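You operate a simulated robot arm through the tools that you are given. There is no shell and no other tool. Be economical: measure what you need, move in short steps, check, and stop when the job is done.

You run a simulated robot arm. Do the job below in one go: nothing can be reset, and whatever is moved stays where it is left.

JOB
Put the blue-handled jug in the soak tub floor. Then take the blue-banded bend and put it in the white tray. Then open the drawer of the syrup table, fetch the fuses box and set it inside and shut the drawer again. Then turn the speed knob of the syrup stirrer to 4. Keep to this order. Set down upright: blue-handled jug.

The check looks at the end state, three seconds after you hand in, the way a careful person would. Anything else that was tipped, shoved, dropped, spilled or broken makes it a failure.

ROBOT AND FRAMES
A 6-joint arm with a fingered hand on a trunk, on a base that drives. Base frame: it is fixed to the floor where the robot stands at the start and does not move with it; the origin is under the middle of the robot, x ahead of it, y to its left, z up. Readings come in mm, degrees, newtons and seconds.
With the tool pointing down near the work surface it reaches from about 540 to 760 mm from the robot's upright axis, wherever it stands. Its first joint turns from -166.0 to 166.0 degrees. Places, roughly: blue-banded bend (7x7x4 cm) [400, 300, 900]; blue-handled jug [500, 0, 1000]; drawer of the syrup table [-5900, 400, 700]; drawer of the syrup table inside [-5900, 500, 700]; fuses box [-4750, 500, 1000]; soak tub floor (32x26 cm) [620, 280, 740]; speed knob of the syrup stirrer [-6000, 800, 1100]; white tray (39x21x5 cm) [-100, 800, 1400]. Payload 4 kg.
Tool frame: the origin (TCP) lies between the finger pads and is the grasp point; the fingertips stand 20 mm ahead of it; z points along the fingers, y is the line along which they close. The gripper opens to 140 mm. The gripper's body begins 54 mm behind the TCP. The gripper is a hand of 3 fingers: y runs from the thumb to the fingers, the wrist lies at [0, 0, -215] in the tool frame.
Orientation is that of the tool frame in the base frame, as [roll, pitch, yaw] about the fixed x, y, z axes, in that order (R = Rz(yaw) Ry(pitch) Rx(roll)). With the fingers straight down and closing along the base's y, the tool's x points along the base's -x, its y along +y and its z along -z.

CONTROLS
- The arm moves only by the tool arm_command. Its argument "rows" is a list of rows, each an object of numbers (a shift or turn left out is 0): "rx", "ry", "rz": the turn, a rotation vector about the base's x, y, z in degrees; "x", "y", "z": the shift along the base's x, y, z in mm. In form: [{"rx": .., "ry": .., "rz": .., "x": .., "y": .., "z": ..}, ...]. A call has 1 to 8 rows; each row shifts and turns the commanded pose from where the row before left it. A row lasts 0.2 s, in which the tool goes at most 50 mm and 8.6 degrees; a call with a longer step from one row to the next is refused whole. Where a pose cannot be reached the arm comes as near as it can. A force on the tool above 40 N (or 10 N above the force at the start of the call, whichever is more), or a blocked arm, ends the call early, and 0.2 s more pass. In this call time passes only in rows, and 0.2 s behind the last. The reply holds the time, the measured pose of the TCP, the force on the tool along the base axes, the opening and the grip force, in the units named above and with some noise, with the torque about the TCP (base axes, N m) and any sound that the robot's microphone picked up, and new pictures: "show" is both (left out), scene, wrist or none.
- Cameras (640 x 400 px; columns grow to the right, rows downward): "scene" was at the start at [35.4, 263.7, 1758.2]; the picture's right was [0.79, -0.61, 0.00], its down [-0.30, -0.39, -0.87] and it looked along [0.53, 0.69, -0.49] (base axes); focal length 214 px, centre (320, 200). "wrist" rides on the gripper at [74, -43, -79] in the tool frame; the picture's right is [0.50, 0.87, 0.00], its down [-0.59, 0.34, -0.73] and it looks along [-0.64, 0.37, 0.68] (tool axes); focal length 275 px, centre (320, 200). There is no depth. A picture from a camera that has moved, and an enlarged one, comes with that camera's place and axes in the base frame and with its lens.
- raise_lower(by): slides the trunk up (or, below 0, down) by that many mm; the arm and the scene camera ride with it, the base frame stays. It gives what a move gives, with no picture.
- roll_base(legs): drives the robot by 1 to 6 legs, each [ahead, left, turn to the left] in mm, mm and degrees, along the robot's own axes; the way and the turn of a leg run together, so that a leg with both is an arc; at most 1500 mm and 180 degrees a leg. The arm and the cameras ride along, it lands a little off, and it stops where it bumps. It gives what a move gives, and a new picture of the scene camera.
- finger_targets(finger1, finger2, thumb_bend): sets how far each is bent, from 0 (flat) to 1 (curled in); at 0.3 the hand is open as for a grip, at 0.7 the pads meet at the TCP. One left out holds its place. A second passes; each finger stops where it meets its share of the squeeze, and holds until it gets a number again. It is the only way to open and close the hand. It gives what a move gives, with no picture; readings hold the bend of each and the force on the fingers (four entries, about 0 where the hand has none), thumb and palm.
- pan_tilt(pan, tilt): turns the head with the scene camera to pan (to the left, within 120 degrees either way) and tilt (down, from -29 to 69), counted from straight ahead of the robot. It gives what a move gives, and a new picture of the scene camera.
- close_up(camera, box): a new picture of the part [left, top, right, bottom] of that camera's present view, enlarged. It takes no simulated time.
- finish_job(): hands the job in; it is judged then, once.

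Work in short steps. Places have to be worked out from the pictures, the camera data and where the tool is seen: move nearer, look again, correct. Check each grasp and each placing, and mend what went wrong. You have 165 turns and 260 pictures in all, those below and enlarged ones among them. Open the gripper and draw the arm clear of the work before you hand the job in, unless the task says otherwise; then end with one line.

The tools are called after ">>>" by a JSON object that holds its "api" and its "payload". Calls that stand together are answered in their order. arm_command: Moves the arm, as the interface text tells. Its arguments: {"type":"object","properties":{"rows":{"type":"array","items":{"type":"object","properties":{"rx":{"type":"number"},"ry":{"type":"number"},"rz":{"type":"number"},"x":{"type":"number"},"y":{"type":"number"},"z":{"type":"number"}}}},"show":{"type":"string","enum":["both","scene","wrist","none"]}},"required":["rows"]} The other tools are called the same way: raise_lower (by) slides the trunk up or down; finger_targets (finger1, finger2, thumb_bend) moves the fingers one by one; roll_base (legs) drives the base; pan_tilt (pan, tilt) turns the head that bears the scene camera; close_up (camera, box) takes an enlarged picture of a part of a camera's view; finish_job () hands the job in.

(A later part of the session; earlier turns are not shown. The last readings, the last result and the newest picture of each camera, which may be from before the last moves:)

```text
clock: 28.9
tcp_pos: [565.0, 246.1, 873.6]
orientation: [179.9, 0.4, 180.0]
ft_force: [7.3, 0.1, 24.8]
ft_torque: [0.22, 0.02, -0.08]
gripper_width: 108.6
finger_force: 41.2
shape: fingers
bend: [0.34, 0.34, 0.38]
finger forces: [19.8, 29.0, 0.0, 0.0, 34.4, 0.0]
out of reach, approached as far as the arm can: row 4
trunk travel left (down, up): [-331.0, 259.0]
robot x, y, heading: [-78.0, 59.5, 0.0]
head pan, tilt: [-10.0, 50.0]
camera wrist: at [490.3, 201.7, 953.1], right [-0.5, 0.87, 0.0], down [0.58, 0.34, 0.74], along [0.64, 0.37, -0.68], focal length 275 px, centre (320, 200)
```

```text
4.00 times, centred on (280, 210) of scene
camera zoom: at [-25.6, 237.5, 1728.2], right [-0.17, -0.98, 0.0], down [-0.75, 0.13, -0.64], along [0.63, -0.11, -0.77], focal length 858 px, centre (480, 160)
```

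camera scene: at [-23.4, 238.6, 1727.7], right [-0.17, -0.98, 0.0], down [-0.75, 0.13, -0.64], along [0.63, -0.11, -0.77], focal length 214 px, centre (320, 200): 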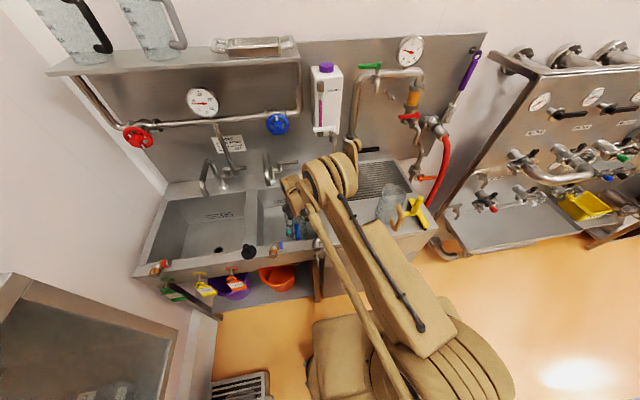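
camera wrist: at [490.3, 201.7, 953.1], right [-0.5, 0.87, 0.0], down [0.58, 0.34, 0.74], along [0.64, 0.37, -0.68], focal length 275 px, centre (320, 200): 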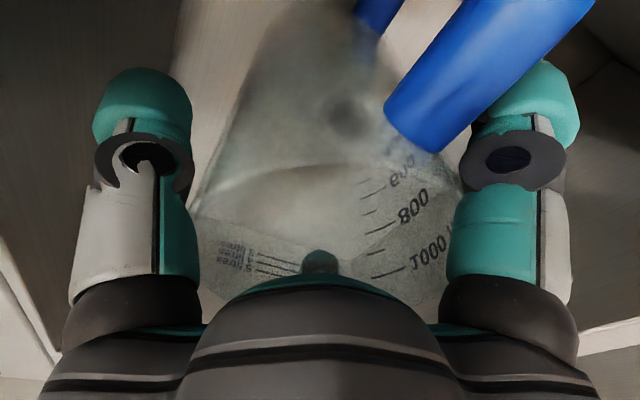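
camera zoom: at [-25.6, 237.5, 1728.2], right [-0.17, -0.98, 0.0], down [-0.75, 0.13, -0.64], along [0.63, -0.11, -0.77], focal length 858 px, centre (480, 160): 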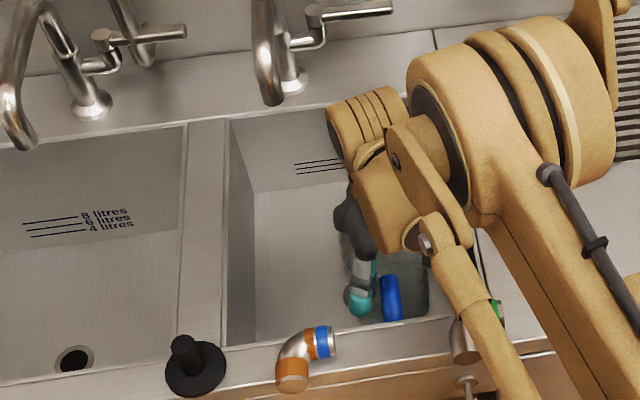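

Contact with the floor at TCP z about 874. I'll ease 2 mm up and open the fingers.

>>> {"api": "arm_command", "payload": {"rows": [{"z": 1.5}], "show": "none"}}

>>> {"api": "finger_targets", "payload": {"finger1": 0.3, "finger2": 0.3, "thumb_bend": 0.3}}

>>> {"api": "close_up", "payload": {"camera": "wrist", "box": [0, 0, 640, 400]}}

```text
clock: 29.3
tcp_pos: [565.8, 245.1, 873.9]
orientation: [-179.9, 0.2, -179.9]
ft_force: [5.0, 0.0, 14.3]
ft_torque: [0.24, -0.1, -0.08]
gripper_width: 108.5
finger_force: 38.7
shape: fingers
bend: [0.34, 0.34, 0.38]
finger forces: [18.4, 26.7, 0.0, 0.1, 32.4, 0.0]
trunk travel left (down, up): [-331.0, 259.0]
robot x, y, heading: [-84.1, 61.8, 0.2]
head pan, tilt: [-10.0, 50.0]
```

```text
clock: 30.3
tcp_pos: [565.1, 246.0, 874.4]
orientation: [-180.0, 0.1, -180.0]
ft_force: [-0.4, 0.7, 0.7]
ft_torque: [0.03, 0.0, 0.02]
gripper_width: 124.4
finger_force: 0.3
shape: fingers
bend: [0.3, 0.3, 0.3]
finger forces: [0.5, 0.5, 0.0, 0.1, 0.1, 0.1]
trunk travel left (down, up): [-331.0, 259.0]
robot x, y, heading: [-76.3, 58.1, 0.2]
head pan, tilt: [-10.0, 50.0]
```

```text
1.00 times, centred on (320, 200) of wrist (not enlarged: the box is as wide or as high as the picture)
camera zoom: at [490.8, 201.8, 953.2], right [-0.5, 0.87, 0.0], down [0.59, 0.34, 0.74], along [0.64, 0.37, -0.68], focal length 275 px, centre (320, 200)
```

zoom: 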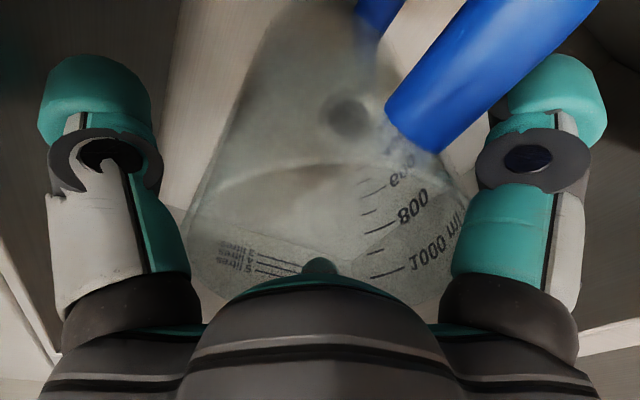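

The jug is released and stands. I raise the hand straight up, slowly at first.

>>> {"api": "arm_command", "payload": {"rows": [{"z": 15}, {"z": 20}, {"z": 30}, {"z": 40}, {"z": 45}, {"z": 45}, {"z": 45}, {"z": 45}]}}

>>> {"api": "close_up", "payload": {"camera": "scene", "box": [220, 160, 340, 260]}}

```text
clock: 32.1
tcp_pos: [561.8, 244.5, 1160.3]
orientation: [-180.0, 0.2, 179.9]
ft_force: [-0.3, 0.9, 1.2]
ft_torque: [0.0, 0.02, -0.03]
gripper_width: 124.3
finger_force: 0.2
shape: fingers
bend: [0.3, 0.3, 0.3]
finger forces: [0.0, 0.0, 0.0, 0.0, 0.0, 0.0]
trunk travel left (down, up): [-331.0, 259.0]
robot x, y, heading: [-79.8, 59.5, -0.1]
head pan, tilt: [-10.0, 50.0]
camera scene: at [-24.9, 237.9, 1727.9], right [-0.17, -0.98, 0.0], down [-0.75, 0.13, -0.64], along [0.63, -0.11, -0.77], focal length 214 px, centre (320, 200)
camera wrist: at [487.5, 200.3, 1240.4], right [-0.5, 0.87, 0.0], down [0.59, 0.34, 0.74], along [0.64, 0.37, -0.68], focal length 275 px, centre (320, 200)
```

scene: 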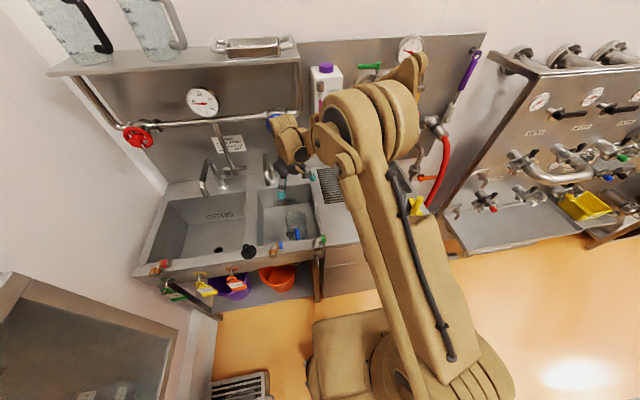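
wrist: 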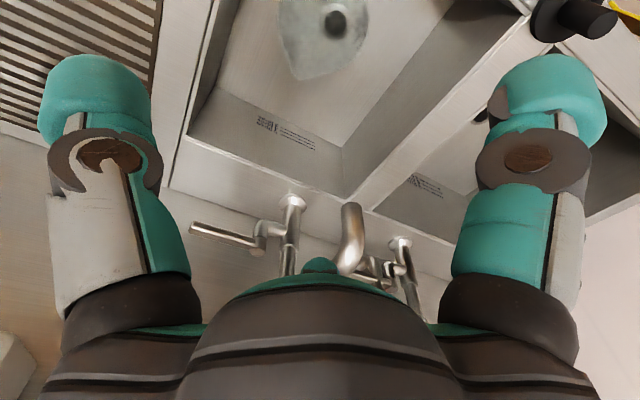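

```text
4.00 times, centred on (280, 210) of scene
camera zoom: at [-24.9, 237.9, 1727.9], right [-0.17, -0.98, 0.0], down [-0.75, 0.13, -0.64], along [0.63, -0.11, -0.77], focal length 858 px, centre (480, 160)
```

zoom: 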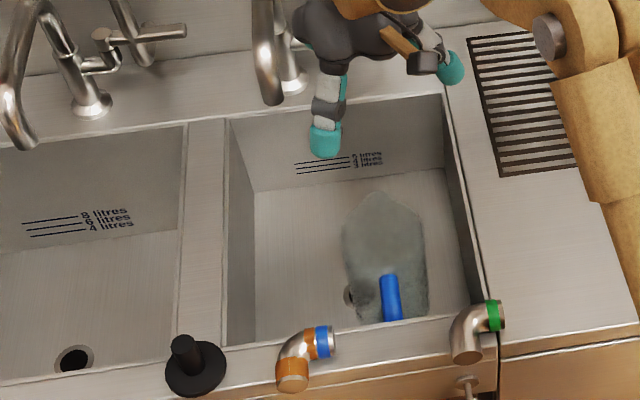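

The jug stands upright in the soak tub. Next the blue-banded bend, at about (410, 345, 905); I'll hover above it.

>>> {"api": "arm_command", "payload": {"rows": [{"x": -30, "y": 20}, {"x": -30, "y": 20}, {"x": -30, "y": 20, "z": -20}, {"x": -31, "y": 20, "z": -30}, {"x": -31, "y": 20, "z": -40}]}}

>>> {"api": "close_up", "payload": {"camera": "scene", "box": [240, 210, 320, 270]}}

```text
refused: row 5 steps farther than a row can; nothing moved
```

```text
6.67 times, centred on (280, 240) of scene
camera zoom: at [-24.9, 237.9, 1727.9], right [-0.17, -0.98, 0.0], down [-0.75, 0.13, -0.64], along [0.63, -0.11, -0.77], focal length 1430 px, centre (587, -67)
```

zoom: 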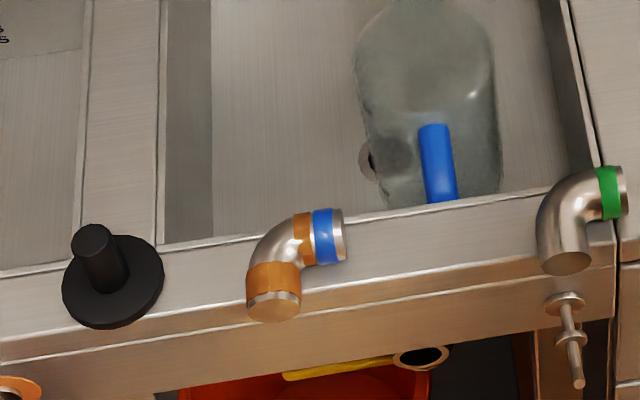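

The bend lies flat with its blue end toward -y and its orange end toward -x. Turning the hand -45° puts the thumb in the inner corner and a finger on each outer leg; I'll move above (424, 352) with that yaw.

>>> {"api": "arm_command", "payload": {"rows": [{"x": -23, "y": 18, "z": -10, "rz": -7.5}, {"x": -23, "y": 18, "z": -10, "rz": -7.5}, {"x": -23, "y": 18, "z": -10, "rz": -7.5}, {"x": -23, "y": 18, "z": -15, "rz": -7.5}, {"x": -23, "y": 18, "z": -15, "rz": -7.5}, {"x": -23, "y": 17, "z": -15, "rz": -7.5}]}}

>>> {"api": "close_up", "payload": {"camera": "scene", "box": [210, 170, 340, 270]}}

```text
clock: 33.5
tcp_pos: [427.9, 354.7, 1084.1]
orientation: [180.0, 0.2, 135.0]
ft_force: [-1.2, 0.4, -1.0]
ft_torque: [0.0, 0.01, 0.04]
gripper_width: 124.6
finger_force: 0.1
shape: fingers
bend: [0.3, 0.3, 0.3]
finger forces: [0.0, 0.0, 0.0, 0.0, 0.0, 0.1]
trunk travel left (down, up): [-331.0, 259.0]
robot x, y, heading: [-80.3, 59.9, -0.4]
head pan, tilt: [-10.0, 50.0]
camera scene: at [-24.3, 239.3, 1727.7], right [-0.17, -0.98, 0.0], down [-0.75, 0.13, -0.64], along [0.63, -0.11, -0.77], focal length 214 px, centre (320, 200)
camera wrist: at [345.2, 375.8, 1163.8], right [0.26, 0.97, 0.0], down [0.65, -0.17, 0.74], along [0.71, -0.19, -0.68], focal length 275 px, centre (320, 200)
```

scene: 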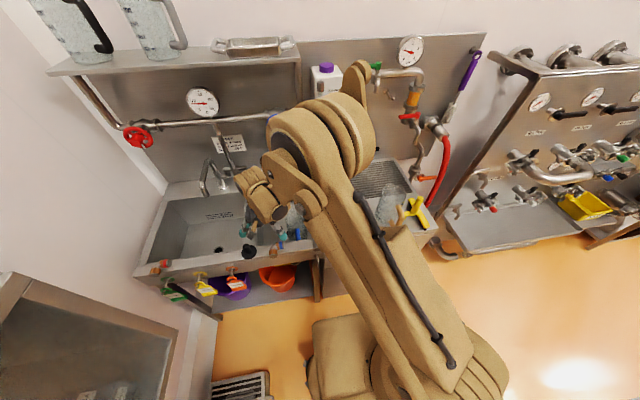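
wrist: 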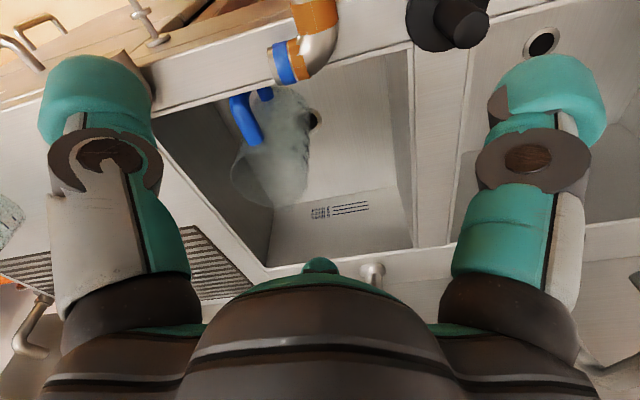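

```text
4.00 times, centred on (275, 220) of scene
camera zoom: at [-24.3, 239.3, 1727.7], right [-0.17, -0.98, 0.0], down [-0.75, 0.13, -0.64], along [0.63, -0.11, -0.77], focal length 858 px, centre (500, 120)
```

zoom: 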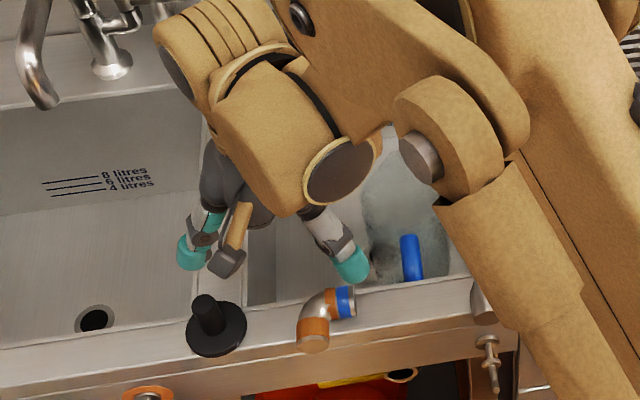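

Both cameras agree on the bend: corner at about (432, 356), height about 910. I'll move to (424, 349) and descend.

>>> {"api": "arm_command", "payload": {"rows": [{"x": -4, "y": -6, "z": -30}, {"z": -40}, {"z": -40}]}}

>>> {"api": "close_up", "payload": {"camera": "scene", "box": [230, 200, 330, 270]}}

```text
clock: 34.3
tcp_pos: [424.9, 347.7, 973.3]
orientation: [-179.9, 0.1, 135.0]
ft_force: [-0.2, 0.3, -0.7]
ft_torque: [0.01, 0.0, 0.01]
gripper_width: 124.4
finger_force: 0.0
shape: fingers
bend: [0.3, 0.3, 0.3]
finger forces: [0.1, 0.0, 0.1, 0.1, 0.0, 0.0]
trunk travel left (down, up): [-331.0, 259.0]
robot x, y, heading: [-78.4, 59.7, 0.2]
head pan, tilt: [-10.0, 50.0]
camera scene: at [-23.0, 239.1, 1727.7], right [-0.17, -0.98, 0.0], down [-0.75, 0.13, -0.64], along [0.63, -0.11, -0.77], focal length 214 px, centre (320, 200)
camera wrist: at [341.7, 369.9, 1053.2], right [0.26, 0.97, 0.0], down [0.65, -0.17, 0.74], along [0.71, -0.19, -0.68], focal length 275 px, centre (320, 200)
```

scene: 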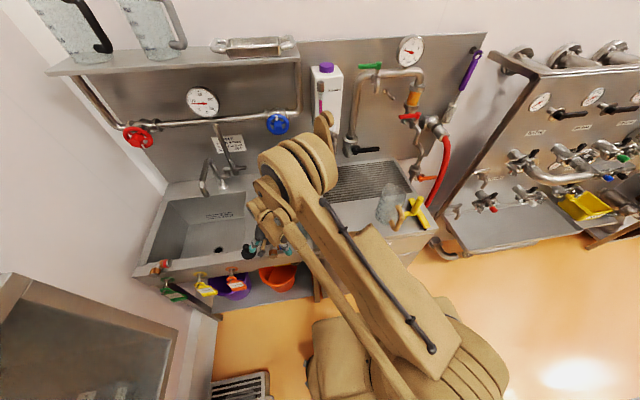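
wrist: 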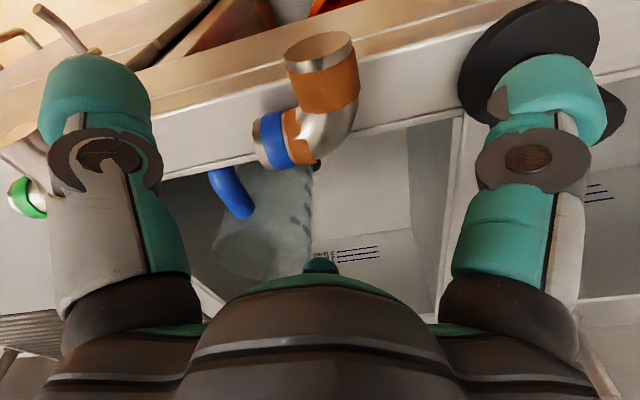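

```text
5.71 times, centred on (280, 235) of scene
camera zoom: at [-23.0, 239.1, 1727.7], right [-0.17, -0.98, 0.0], down [-0.75, 0.13, -0.64], along [0.63, -0.11, -0.77], focal length 1226 px, centre (549, 0)
```

zoom: 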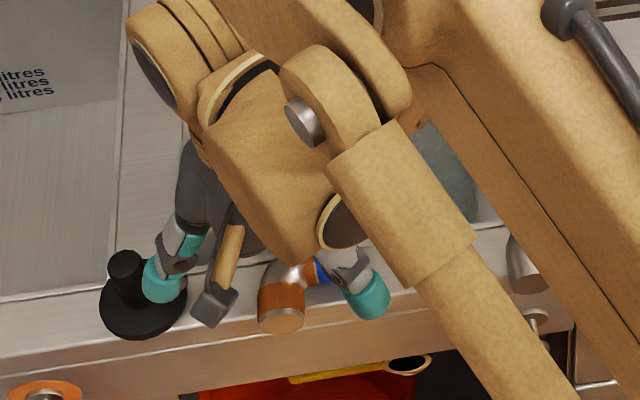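

The +y finger would come close to the black plug at about (431, 461). I'll pre-close the fingers to 0.42 at this height and look again.

>>> {"api": "finger_targets", "payload": {"finger1": 0.42, "finger2": 0.42, "thumb_bend": 0.42}}

>>> {"api": "arm_command", "payload": {"rows": [{"z": -12}, {"z": -10}], "show": "wrist"}}

>>> {"api": "close_up", "payload": {"camera": "scene", "box": [230, 200, 330, 270]}}

```text
clock: 35.3
tcp_pos: [424.0, 347.8, 975.0]
orientation: [-180.0, 0.2, 135.0]
ft_force: [-0.7, 0.4, 0.6]
ft_torque: [0.0, 0.01, -0.02]
gripper_width: 89.0
finger_force: 0.1
shape: fingers
bend: [0.42, 0.42, 0.42]
finger forces: [0.0, 0.0, 0.0, 0.0, 0.0, 0.0]
trunk travel left (down, up): [-331.0, 259.0]
robot x, y, heading: [-77.7, 58.1, 0.0]
head pan, tilt: [-10.0, 50.0]
```

```text
clock: 35.9
tcp_pos: [421.4, 348.5, 952.4]
orientation: [180.0, 0.1, 135.0]
ft_force: [-0.2, 0.9, -0.1]
ft_torque: [0.0, 0.01, 0.0]
gripper_width: 88.6
finger_force: 0.0
shape: fingers
bend: [0.42, 0.42, 0.42]
finger forces: [0.1, 0.1, 0.1, 0.1, 0.0, 0.1]
trunk travel left (down, up): [-331.0, 259.0]
robot x, y, heading: [-80.7, 58.9, 0.1]
head pan, tilt: [-10.0, 50.0]
camera wrist: at [339.7, 369.5, 1031.8], right [0.26, 0.97, 0.0], down [0.65, -0.17, 0.74], along [0.71, -0.19, -0.68], focal length 275 px, centre (320, 200)
```

wrist: 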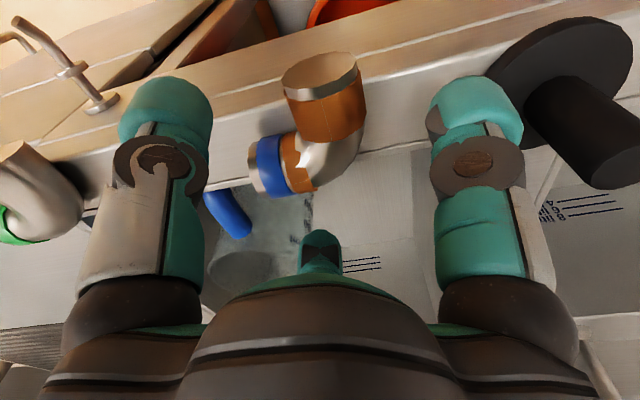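

```text
5.71 times, centred on (280, 235) of scene
camera zoom: at [-23.8, 238.6, 1727.7], right [-0.17, -0.98, 0.0], down [-0.75, 0.13, -0.64], along [0.63, -0.11, -0.77], focal length 1226 px, centre (549, 0)
```

zoom: 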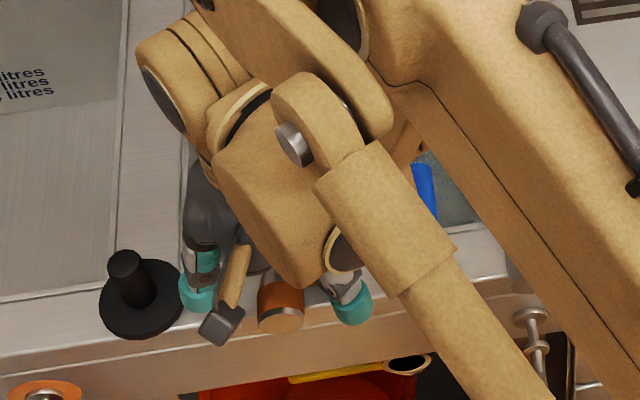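

The bend's legs fit as estimated: blue leg at x 432, orange leg at y 356. I'll descend to z 916.

>>> {"api": "arm_command", "payload": {"rows": [{"x": 2, "z": -12}, {"z": -12}, {"z": -12}], "show": "wrist"}}

>>> {"api": "close_up", "payload": {"camera": "scene", "box": [230, 200, 330, 270]}}

```text
clock: 36.7
tcp_pos: [426.5, 345.9, 924.8]
orientation: [-180.0, 0.2, 134.8]
ft_force: [-1.6, -6.0, 22.1]
ft_torque: [1.38, 0.44, 0.25]
gripper_width: 90.6
finger_force: 11.9
shape: fingers
bend: [0.41, 0.42, 0.42]
finger forces: [23.2, 0.0, 0.0, 0.0, 0.1, 0.0]
trunk travel left (down, up): [-331.0, 259.0]
robot x, y, heading: [-81.0, 59.3, 0.0]
head pan, tilt: [-10.0, 50.0]
stopped in row 3: the force on the tool passed its limit at 52 N (the readings are from after the stop); the commanded pose is now the measured one
camera wrist: at [342.8, 367.0, 1003.2], right [0.26, 0.97, 0.0], down [0.65, -0.18, 0.74], along [0.71, -0.19, -0.68], focal length 275 px, centre (320, 200)
```

wrist: 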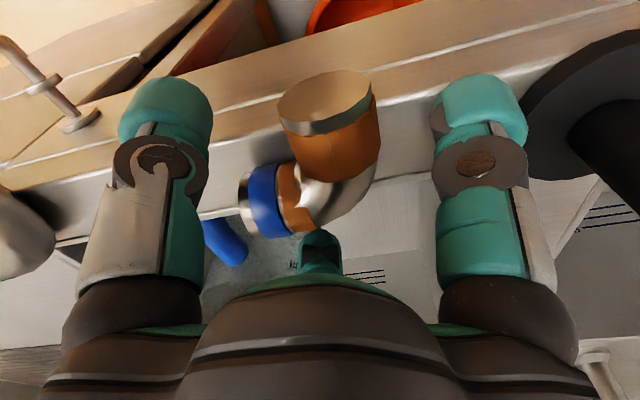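

```text
5.71 times, centred on (280, 235) of scene
camera zoom: at [-25.0, 236.7, 1728.3], right [-0.17, -0.98, 0.0], down [-0.75, 0.13, -0.64], along [0.63, -0.11, -0.77], focal length 1226 px, centre (549, 0)
```

zoom: 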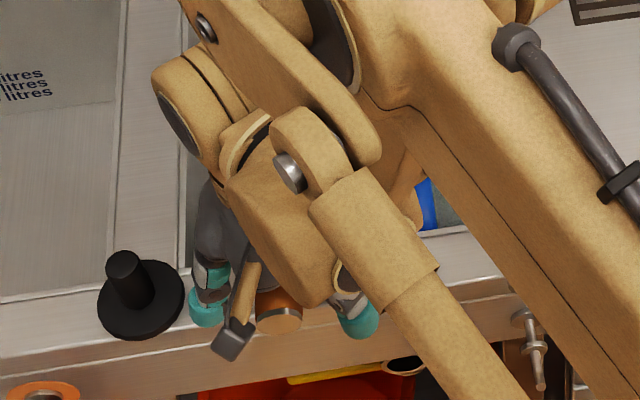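

Finger 1 met the rim surface, so the rim is at about z 902 and the bend's centre at about 920. Re-solving with that height puts the blue leg at x about 424, so I'll lift 3 mm and shift by (-9, +4).

>>> {"api": "arm_command", "payload": {"rows": [{"z": 4}, {"x": -9, "y": 4}], "show": "wrist"}}

```text
clock: 37.3
tcp_pos: [416.6, 351.6, 926.3]
orientation: [-180.0, 0.2, 134.8]
ft_force: [-0.4, 0.1, 0.5]
ft_torque: [0.0, -0.01, 0.01]
gripper_width: 88.6
finger_force: 0.7
shape: fingers
bend: [0.42, 0.42, 0.42]
finger forces: [0.4, 0.0, 0.0, 0.1, 0.0, 0.0]
trunk travel left (down, up): [-331.0, 259.0]
robot x, y, heading: [-79.9, 59.1, -0.1]
head pan, tilt: [-10.0, 50.0]
camera wrist: at [333.9, 372.7, 1005.7], right [0.26, 0.97, 0.0], down [0.65, -0.18, 0.74], along [0.71, -0.19, -0.68], focal length 275 px, centre (320, 200)
```

wrist: 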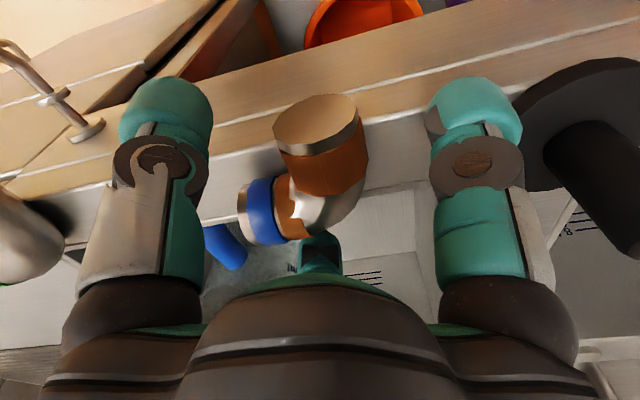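

Elbow now sits around the view centre, with the thumb aimed at the inner corner. I close gently.

>>> {"api": "finger_targets", "payload": {"finger1": 0.52, "finger2": 0.52, "thumb_bend": 0.52}}

>>> {"api": "close_up", "payload": {"camera": "wrist", "box": [0, 0, 640, 400]}}

```text
clock: 38.3
tcp_pos: [416.6, 351.1, 927.2]
orientation: [-179.9, 0.2, 135.0]
ft_force: [-0.5, 3.3, 7.1]
ft_torque: [0.43, 0.12, 0.0]
gripper_width: 63.7
finger_force: 3.7
shape: fingers
bend: [0.49, 0.52, 0.52]
finger forces: [7.3, 0.0, 0.0, 0.1, 0.0, 0.1]
trunk travel left (down, up): [-331.0, 259.0]
robot x, y, heading: [-80.3, 56.3, -0.0]
head pan, tilt: [-10.0, 50.0]
```

```text
1.00 times, centred on (320, 200) of wrist (not enlarged: the box is as wide or as high as the picture)
camera zoom: at [333.7, 372.7, 1005.9], right [0.26, 0.97, 0.0], down [0.65, -0.18, 0.74], along [0.71, -0.19, -0.68], focal length 275 px, centre (320, 200)
```

zoom: 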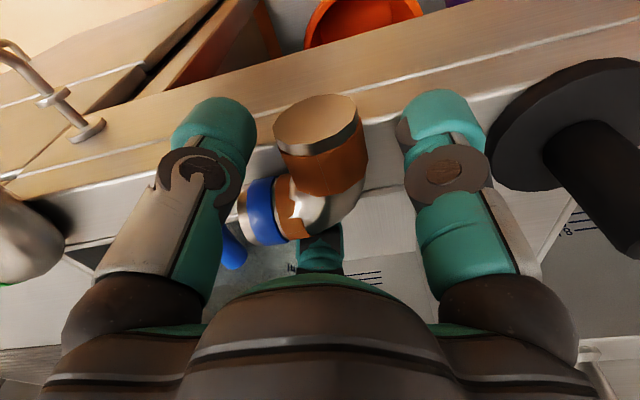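

Finger 1 curls down onto the rim, so I'll raise 6 mm and close further.

>>> {"api": "arm_command", "payload": {"rows": [{"z": 6}], "show": "none"}}

>>> {"api": "finger_targets", "payload": {"finger1": 0.6, "finger2": 0.6, "thumb_bend": 0.6}}

>>> {"api": "close_up", "payload": {"camera": "wrist", "box": [0, 0, 640, 400]}}

```text
clock: 38.7
tcp_pos: [417.6, 349.9, 933.7]
orientation: [-180.0, 0.2, 134.8]
ft_force: [0.8, -0.6, -0.1]
ft_torque: [-0.01, 0.02, 0.01]
gripper_width: 58.1
finger_force: 0.0
shape: fingers
bend: [0.52, 0.52, 0.52]
finger forces: [0.0, 0.0, 0.0, 0.0, 0.0, 0.1]
trunk travel left (down, up): [-331.0, 259.0]
robot x, y, heading: [-81.9, 58.4, -0.1]
head pan, tilt: [-10.0, 50.0]
```

```text
clock: 39.7
tcp_pos: [417.6, 350.0, 933.1]
orientation: [-180.0, 0.2, 134.8]
ft_force: [0.7, -0.8, -1.2]
ft_torque: [0.0, 0.0, 0.0]
gripper_width: 37.0
finger_force: 2.4
shape: fingers
bend: [0.58, 0.58, 0.59]
finger forces: [1.9, 2.1, 0.0, 0.0, 2.0, 0.0]
trunk travel left (down, up): [-331.0, 259.0]
robot x, y, heading: [-79.0, 60.5, 0.0]
head pan, tilt: [-10.0, 50.0]
```

```text
1.00 times, centred on (320, 200) of wrist (not enlarged: the box is as wide or as high as the picture)
camera zoom: at [334.5, 371.9, 1012.5], right [0.26, 0.97, 0.0], down [0.65, -0.18, 0.74], along [0.71, -0.19, -0.68], focal length 275 px, centre (320, 200)
```

zoom: 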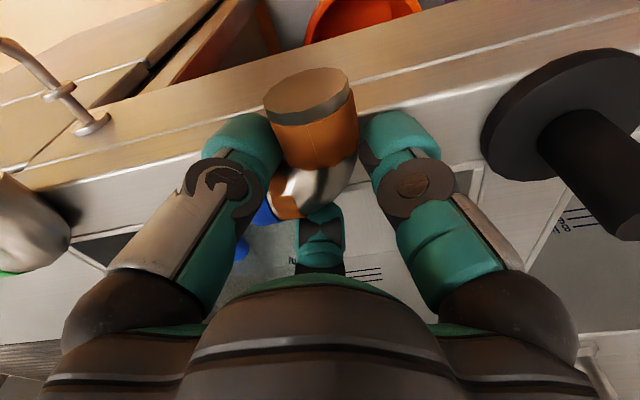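

All three fingers touch the bend. Firm up, then lift 30 mm.

>>> {"api": "finger_targets", "payload": {"finger1": 0.7, "finger2": 0.7, "thumb_bend": 0.7}}

>>> {"api": "arm_command", "payload": {"rows": [{"z": 10}, {"z": 20}, {"z": 30}]}}

>>> {"api": "close_up", "payload": {"camera": "scene", "box": [230, 180, 330, 270]}}

```text
clock: 40.7
tcp_pos: [417.8, 350.6, 933.5]
orientation: [180.0, 0.3, 134.7]
ft_force: [0.5, 0.5, 0.0]
ft_torque: [0.01, -0.01, -0.02]
gripper_width: 33.9
finger_force: 18.2
shape: fingers
bend: [0.59, 0.59, 0.62]
finger forces: [10.1, 10.2, 0.0, 0.1, 16.5, 0.0]
trunk travel left (down, up): [-331.0, 259.0]
robot x, y, heading: [-79.2, 61.4, -0.2]
head pan, tilt: [-10.0, 50.0]
```

```text
clock: 41.5
tcp_pos: [417.4, 350.1, 993.1]
orientation: [-180.0, 0.2, 134.8]
ft_force: [0.1, -0.4, -1.0]
ft_torque: [0.0, -0.02, -0.01]
gripper_width: 33.8
finger_force: 18.7
shape: fingers
bend: [0.59, 0.59, 0.62]
finger forces: [10.1, 10.2, 0.0, 0.0, 16.5, 0.0]
trunk travel left (down, up): [-331.0, 259.0]
robot x, y, heading: [-80.4, 61.1, -0.0]
head pan, tilt: [-10.0, 50.0]
camera scene: at [-24.4, 238.0, 1727.8], right [-0.17, -0.98, 0.0], down [-0.75, 0.13, -0.64], along [0.63, -0.11, -0.77], focal length 214 px, centre (320, 200)
camera wrist: at [333.2, 372.1, 1071.6], right [0.26, 0.97, 0.0], down [0.65, -0.18, 0.74], along [0.71, -0.19, -0.68], focal length 275 px, centre (320, 200)
```

scene: 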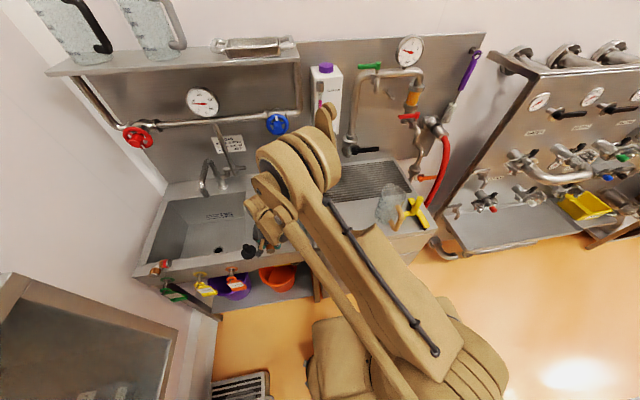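
wrist: 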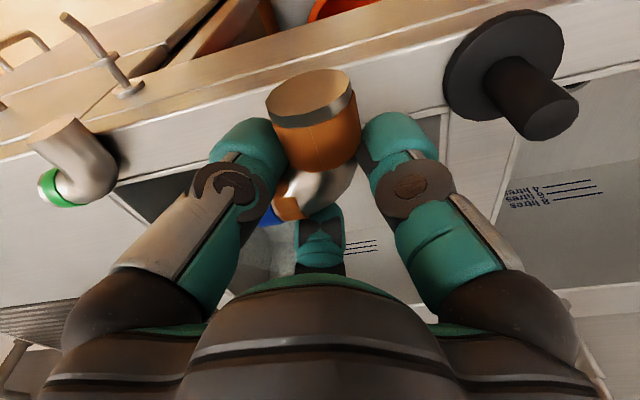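

```text
4.44 times, centred on (280, 225) of scene
camera zoom: at [-24.4, 238.0, 1727.8], right [-0.17, -0.98, 0.0], down [-0.75, 0.13, -0.64], along [0.63, -0.11, -0.77], focal length 953 px, centre (498, 89)
```

zoom: 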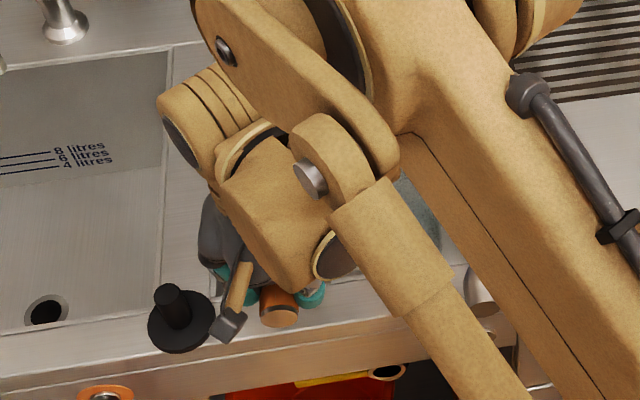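

The bend is firmly held. I raise it well above the tray height next.

>>> {"api": "arm_command", "payload": {"rows": [{"z": 49}, {"z": 49}, {"z": 49}, {"z": 49}, {"x": -5, "z": 49}, {"x": -5, "z": 49}, {"x": -5, "z": 49}, {"x": -5, "z": 49}], "show": "none"}}

>>> {"api": "arm_command", "payload": {"rows": [{"x": -15, "z": 45}, {"x": -15, "z": 45}, {"x": -15, "z": 45}, {"x": -15, "z": 45}]}}

>>> {"api": "pan_tilt", "payload": {"pan": 95, "tilt": 45}}

```text
clock: 43.3
tcp_pos: [397.5, 350.7, 1386.1]
orientation: [-180.0, 0.1, 134.9]
ft_force: [0.0, 0.5, -1.4]
ft_torque: [0.02, -0.06, 0.03]
gripper_width: 33.7
finger_force: 17.9
shape: fingers
bend: [0.59, 0.59, 0.62]
finger forces: [10.0, 10.6, 0.1, 0.1, 16.4, 0.0]
trunk travel left (down, up): [-331.0, 259.0]
robot x, y, heading: [-79.3, 58.2, -0.0]
head pan, tilt: [-10.0, 50.0]
```

```text
clock: 44.3
tcp_pos: [338.2, 349.3, 1564.5]
orientation: [180.0, 0.2, 135.0]
ft_force: [-0.1, 1.0, -0.9]
ft_torque: [-0.01, 0.02, 0.02]
gripper_width: 33.7
finger_force: 18.4
shape: fingers
bend: [0.59, 0.59, 0.62]
finger forces: [10.0, 10.8, 0.0, 0.0, 16.1, 0.1]
trunk travel left (down, up): [-331.0, 259.0]
robot x, y, heading: [-81.8, 63.3, -0.1]
head pan, tilt: [-10.0, 50.0]
camera scene: at [-24.3, 238.6, 1727.8], right [-0.17, -0.98, 0.0], down [-0.75, 0.13, -0.64], along [0.63, -0.11, -0.77], focal length 214 px, centre (320, 200)
camera wrist: at [254.1, 370.1, 1643.5], right [0.26, 0.97, 0.0], down [0.65, -0.18, 0.74], along [0.71, -0.19, -0.68], focal length 275 px, centre (320, 200)
```

scene: 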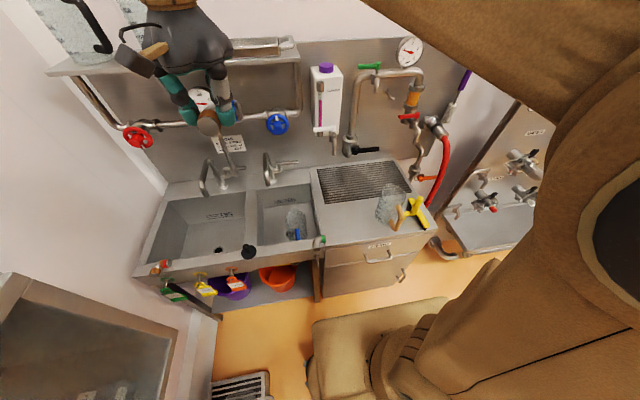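
wrist: 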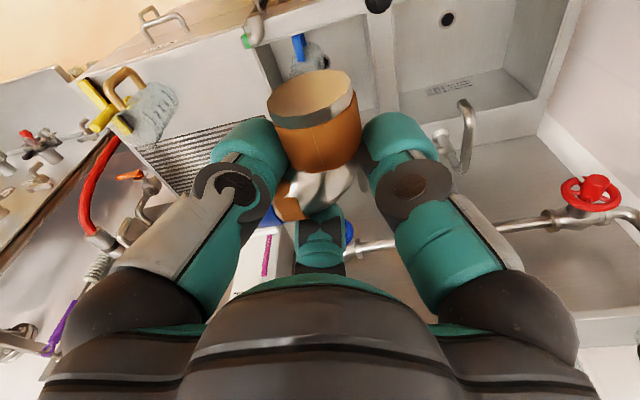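

```text
clock: 46.1
tcp_pos: [337.6, 348.5, 1563.1]
orientation: [-180.0, 0.2, 134.9]
ft_force: [0.1, 0.2, -2.1]
ft_torque: [0.03, 0.04, -0.01]
gripper_width: 33.7
finger_force: 18.5
shape: fingers
bend: [0.59, 0.59, 0.62]
finger forces: [10.0, 10.7, 0.0, 0.1, 16.1, 0.0]
trunk travel left (down, up): [-331.0, 259.0]
robot x, y, heading: [-79.3, 61.7, -0.3]
head pan, tilt: [95.0, 45.0]
camera scene: at [-106.5, 333.0, 1734.7], right [1.0, 0.09, 0.0], down [0.06, -0.7, -0.71], along [-0.06, 0.7, -0.71], focal length 214 px, centre (320, 200)
```

scene: 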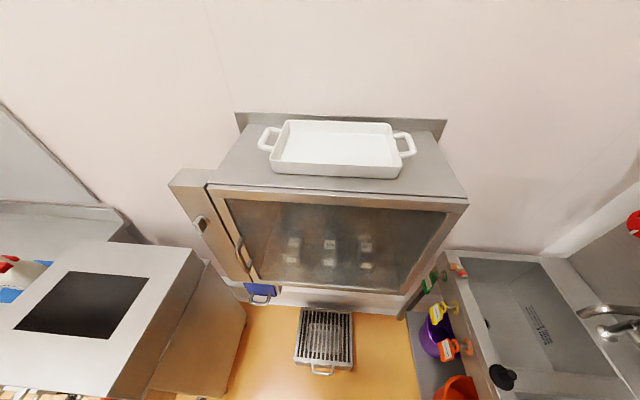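

The tray centre works out near (-101, 811, 1445). I'll turn the base 90° left to face it; the sweep is clear.

>>> {"api": "roll_base", "payload": {"legs": [[0, 0, 90]]}}

>>> {"api": "pan_tilt", "payload": {"pan": -5, "tilt": 45}}

```text
clock: 50.4
tcp_pos: [-376.4, 472.8, 1563.5]
orientation: [-179.9, 0.2, -134.1]
ft_force: [-0.3, -0.5, -2.5]
ft_torque: [0.0, -0.04, 0.0]
gripper_width: 33.6
finger_force: 18.1
shape: fingers
bend: [0.59, 0.59, 0.62]
finger forces: [9.9, 10.5, 0.1, 0.1, 15.1, 0.0]
trunk travel left (down, up): [-331.0, 259.0]
robot x, y, heading: [-82.7, 64.2, 91.0]
head pan, tilt: [95.0, 45.0]
camera scene: at [-350.9, 29.8, 1734.7], right [-0.11, 0.99, 0.0], down [0.7, 0.07, -0.71], along [-0.7, -0.07, -0.71], focal length 214 px, centre (320, 200)
```

scene: 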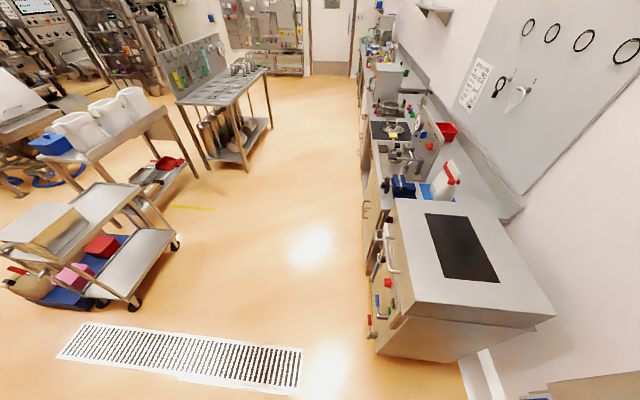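

```text
clock: 52.1
tcp_pos: [-375.7, 472.2, 1563.5]
orientation: [180.0, 0.2, -134.0]
ft_force: [0.7, 1.1, -2.0]
ft_torque: [0.03, 0.0, -0.04]
gripper_width: 33.4
finger_force: 17.6
shape: fingers
bend: [0.59, 0.59, 0.62]
finger forces: [10.0, 10.6, 0.0, 0.0, 15.1, 0.0]
trunk travel left (down, up): [-331.0, 259.0]
robot x, y, heading: [-77.6, 60.8, 91.2]
head pan, tilt: [-5.0, 45.0]
camera scene: at [-264.5, 119.6, 1734.7], right [1.0, -0.07, 0.0], down [-0.05, -0.71, -0.71], along [0.05, 0.71, -0.71], focal length 214 px, centre (320, 200)
```

scene: 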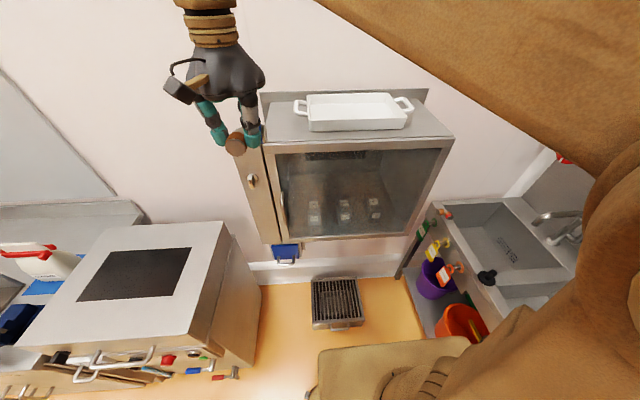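

Triangulation fixes the tray centre at (-101, 810, 1450). I drive 80 mm nearer, then carry the bend across at height.

>>> {"api": "roll_base", "payload": {"legs": [[80, 0, 0]]}}

>>> {"api": "arm_command", "payload": {"rows": [{"x": 35, "y": 33, "z": 5}, {"x": 35, "y": 33, "z": 5}, {"x": 35, "y": 33, "z": 5}, {"x": 35, "y": 33, "z": 5}, {"x": 35, "y": 33}, {"x": 34, "y": 33}, {"x": 34, "y": 30}, {"x": 32, "y": 25}]}}

```text
clock: 53.2
tcp_pos: [-377.5, 555.0, 1562.4]
orientation: [-179.9, 0.1, -134.0]
ft_force: [-0.9, 0.1, -2.4]
ft_torque: [0.01, 0.0, 0.02]
gripper_width: 33.4
finger_force: 17.1
shape: fingers
bend: [0.59, 0.59, 0.62]
finger forces: [9.8, 10.6, 0.1, 0.0, 15.2, 0.0]
trunk travel left (down, up): [-331.0, 259.0]
robot x, y, heading: [-81.2, 136.7, 91.4]
head pan, tilt: [-5.0, 45.0]
camera scene: at [-266.0, 200.8, 1734.6], right [1.0, -0.07, 0.0], down [-0.05, -0.71, -0.71], along [0.05, 0.7, -0.71], focal length 214 px, centre (320, 200)
```

scene: 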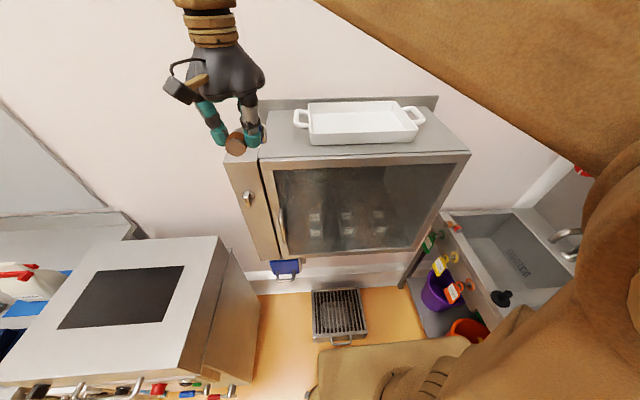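

```text
clock: 55.0
tcp_pos: [-110.0, 793.4, 1580.9]
orientation: [-180.0, 0.0, -134.0]
ft_force: [-0.4, 0.4, -1.8]
ft_torque: [0.01, 0.0, 0.01]
gripper_width: 32.9
finger_force: 18.2
shape: fingers
bend: [0.59, 0.59, 0.62]
finger forces: [10.2, 10.3, 0.0, 0.0, 15.6, 0.0]
out of reach, approached as far as the arm can: row 8
trunk travel left (down, up): [-331.0, 259.0]
robot x, y, heading: [-78.8, 141.4, 90.9]
head pan, tilt: [-5.0, 45.0]
camera scene: at [-265.1, 198.8, 1734.7], right [1.0, -0.07, 0.0], down [-0.05, -0.71, -0.71], along [0.05, 0.71, -0.71], focal length 214 px, centre (320, 200)
camera wrist: at [-130.6, 709.4, 1659.3], right [-0.97, 0.24, 0.0], down [0.16, 0.66, 0.74], along [0.18, 0.71, -0.68], focal length 275 px, centre (320, 200)
```

scene: 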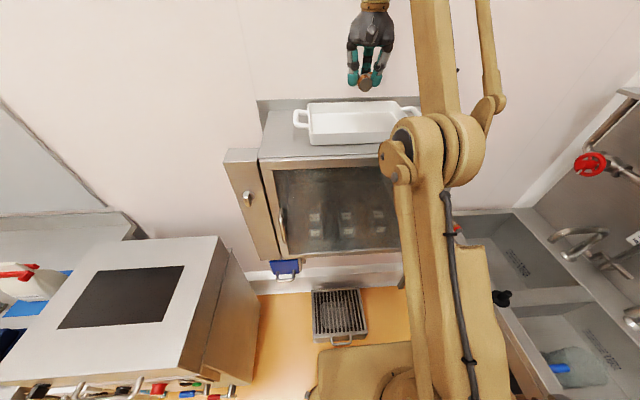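
wrist: 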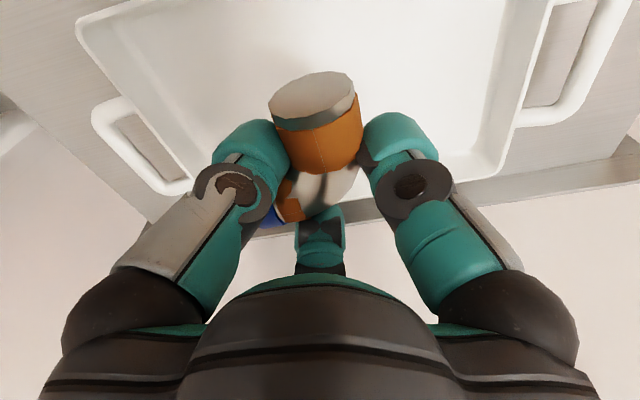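

The drop point lies well inside the tray. I lower the bend into it gradually.

>>> {"api": "arm_command", "payload": {"rows": [{"y": 1, "z": -25}, {"z": -25}, {"z": -25}, {"z": -15}]}}

>>> {"api": "close_up", "payload": {"camera": "scene", "box": [280, 40, 440, 160]}}

```text
clock: 56.0
tcp_pos: [-110.1, 793.6, 1489.6]
orientation: [180.0, 0.3, -134.0]
ft_force: [0.2, -0.3, -0.3]
ft_torque: [0.01, 0.0, 0.0]
gripper_width: 33.0
finger_force: 18.4
shape: fingers
bend: [0.59, 0.59, 0.62]
finger forces: [10.4, 10.2, 0.0, 0.0, 16.2, 0.0]
trunk travel left (down, up): [-331.0, 259.0]
robot x, y, heading: [-81.3, 139.6, 91.0]
head pan, tilt: [-5.0, 45.0]
camera scene: at [-265.9, 198.1, 1734.7], right [1.0, -0.07, 0.0], down [-0.05, -0.71, -0.71], along [0.05, 0.71, -0.71], focal length 214 px, centre (320, 200)
camera wrist: at [-132.2, 709.5, 1568.7], right [-0.97, 0.24, 0.0], down [0.16, 0.66, 0.74], along [0.18, 0.71, -0.68], focal length 275 px, centre (320, 200)
```

scene: 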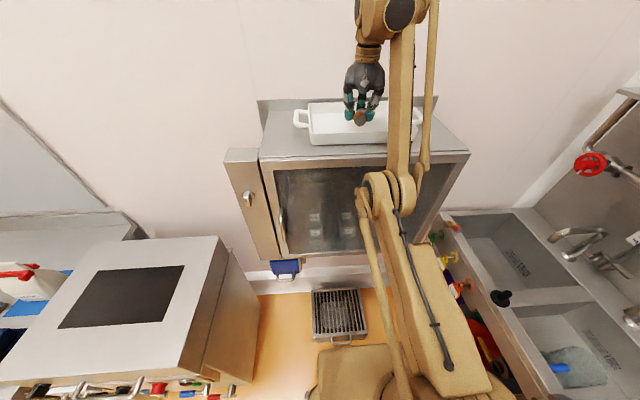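
wrist: 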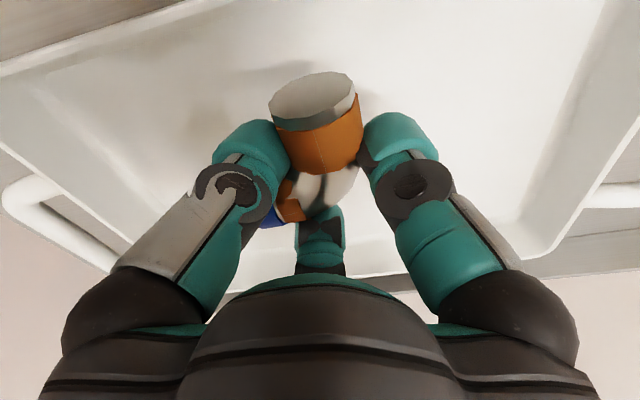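

```text
3.33 times, centred on (360, 100) of scene
camera zoom: at [-265.9, 198.1, 1734.7], right [1.0, -0.07, 0.0], down [-0.05, -0.71, -0.71], along [0.05, 0.71, -0.71], focal length 715 px, centre (187, 533)
```

zoom: 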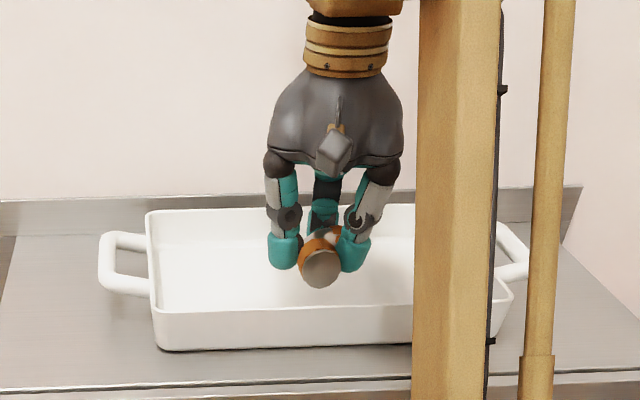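

Well placed within the tray. Continue down slowly to contact.

>>> {"api": "arm_command", "payload": {"rows": [{"z": -6}, {"z": -6}, {"z": -5}, {"z": -4}, {"z": -4}], "show": "none"}}

>>> {"api": "close_up", "payload": {"camera": "scene", "box": [280, 40, 440, 160]}}

```text
clock: 57.2
tcp_pos: [-111.9, 793.6, 1465.4]
orientation: [-179.9, 0.1, -134.1]
ft_force: [-0.5, -0.7, -1.4]
ft_torque: [0.03, 0.01, 0.02]
gripper_width: 32.8
finger_force: 18.4
shape: fingers
bend: [0.59, 0.59, 0.62]
finger forces: [10.6, 10.3, 0.0, 0.0, 16.3, 0.0]
trunk travel left (down, up): [-331.0, 259.0]
robot x, y, heading: [-83.9, 138.2, 91.4]
head pan, tilt: [-5.0, 45.0]
```

```text
3.33 times, centred on (360, 100) of scene
camera zoom: at [-265.8, 198.9, 1734.7], right [1.0, -0.07, 0.0], down [-0.05, -0.71, -0.71], along [0.05, 0.71, -0.71], focal length 715 px, centre (187, 533)
```

zoom: 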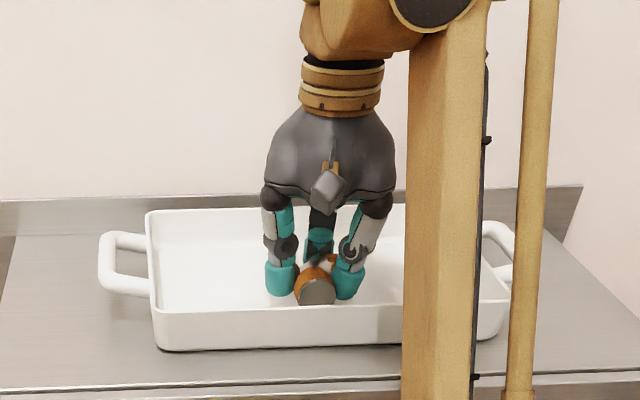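

>>> {"api": "arm_command", "payload": {"rows": [{"z": -4}, {"z": -4}, {"z": -4}, {"z": -4}, {"z": -4}], "show": "wrist"}}

>>> {"api": "close_up", "payload": {"camera": "scene", "box": [280, 40, 440, 160]}}

```text
clock: 58.2
tcp_pos: [-109.8, 794.3, 1453.5]
orientation: [179.9, 0.4, -134.0]
ft_force: [-0.5, 5.5, 30.4]
ft_torque: [-0.06, -0.11, 0.14]
gripper_width: 31.9
finger_force: 27.2
shape: fingers
bend: [0.59, 0.59, 0.63]
finger forces: [14.7, 14.7, 0.0, 0.1, 24.7, 0.1]
trunk travel left (down, up): [-331.0, 259.0]
robot x, y, heading: [-82.9, 138.4, 91.2]
head pan, tilt: [-5.0, 45.0]
stopped in row 4: the force on the tool passed its limit at 44 N (the readings are from after the stop); the commanded pose is now the measured one
camera wrist: at [-131.5, 709.3, 1531.9], right [-0.97, 0.24, 0.0], down [0.16, 0.65, 0.74], along [0.18, 0.72, -0.67], focal length 275 px, centre (320, 200)
```

wrist: 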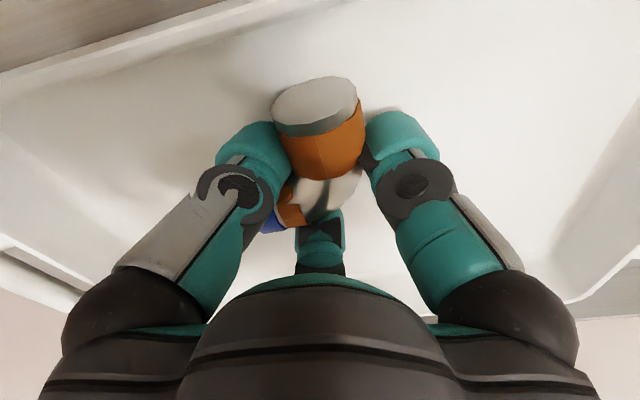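

```text
3.33 times, centred on (360, 100) of scene
camera zoom: at [-265.7, 196.7, 1735.0], right [1.0, -0.07, 0.0], down [-0.05, -0.7, -0.71], along [0.05, 0.71, -0.71], focal length 715 px, centre (187, 533)
```

zoom: 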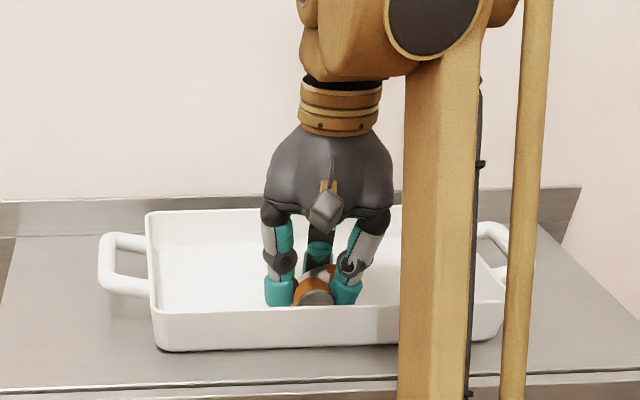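

On the tray floor now. I ease up 3 mm, open the fingers partly, and then rise.

>>> {"api": "arm_command", "payload": {"rows": [{"z": 3}], "show": "none"}}

>>> {"api": "finger_targets", "payload": {"finger1": 0.45, "finger2": 0.45, "thumb_bend": 0.45}}

>>> {"api": "arm_command", "payload": {"rows": [{"z": 10}, {"z": 20}, {"z": 30}, {"z": 40}]}}

```text
clock: 58.6
tcp_pos: [-110.3, 795.2, 1453.2]
orientation: [-180.0, 0.1, -134.0]
ft_force: [0.6, -0.7, 4.2]
ft_torque: [-0.11, -0.02, 0.0]
gripper_width: 32.4
finger_force: 22.7
shape: fingers
bend: [0.59, 0.59, 0.63]
finger forces: [12.3, 11.0, 0.0, 0.0, 23.0, 0.0]
trunk travel left (down, up): [-331.0, 259.0]
robot x, y, heading: [-79.2, 138.8, 91.1]
head pan, tilt: [-5.0, 45.0]
```

```text
clock: 59.6
tcp_pos: [-110.7, 795.1, 1454.3]
orientation: [-180.0, 0.2, -133.9]
ft_force: [0.9, -0.3, 0.6]
ft_torque: [0.01, 0.0, 0.01]
gripper_width: 79.3
finger_force: 0.1
shape: fingers
bend: [0.45, 0.45, 0.45]
finger forces: [0.0, 0.1, 0.0, 0.1, 0.0, 0.1]
trunk travel left (down, up): [-331.0, 259.0]
robot x, y, heading: [-80.1, 142.2, 91.1]
head pan, tilt: [-5.0, 45.0]
```

```text
clock: 60.6
tcp_pos: [-111.5, 794.6, 1554.0]
orientation: [179.9, 0.3, -134.0]
ft_force: [-0.4, 0.2, 0.3]
ft_torque: [0.02, -0.01, 0.0]
gripper_width: 79.2
finger_force: 0.2
shape: fingers
bend: [0.45, 0.45, 0.45]
finger forces: [0.0, 0.0, 0.1, 0.0, 0.1, 0.0]
trunk travel left (down, up): [-331.0, 259.0]
robot x, y, heading: [-79.0, 134.8, 91.0]
head pan, tilt: [-5.0, 45.0]
camera scene: at [-265.8, 196.9, 1734.8], right [1.0, -0.07, 0.0], down [-0.05, -0.7, -0.71], along [0.05, 0.71, -0.71], focal length 214 px, centre (320, 200)
camera wrist: at [-132.7, 709.6, 1633.7], right [-0.97, 0.24, 0.0], down [0.16, 0.66, 0.74], along [0.18, 0.72, -0.68], focal length 275 px, centre (320, 200)
```

scene: 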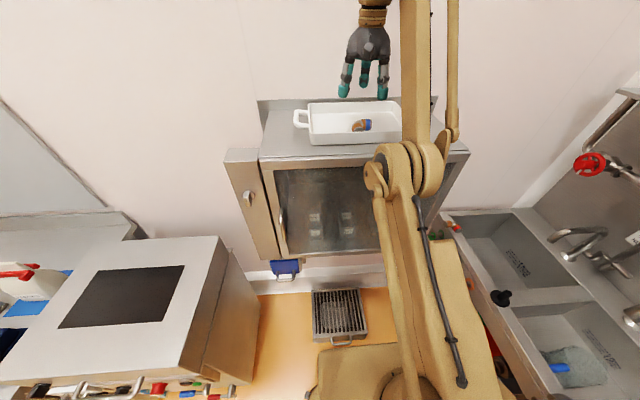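
wrist: 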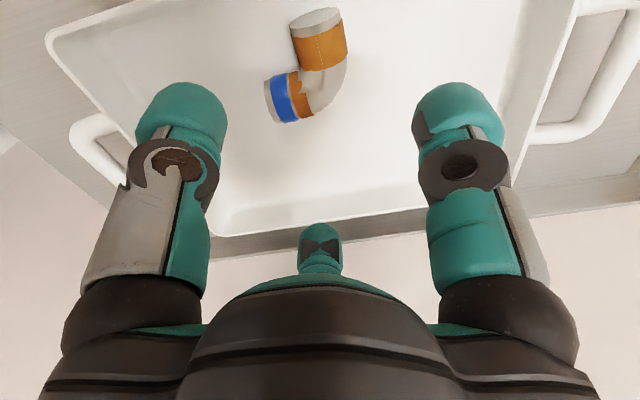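

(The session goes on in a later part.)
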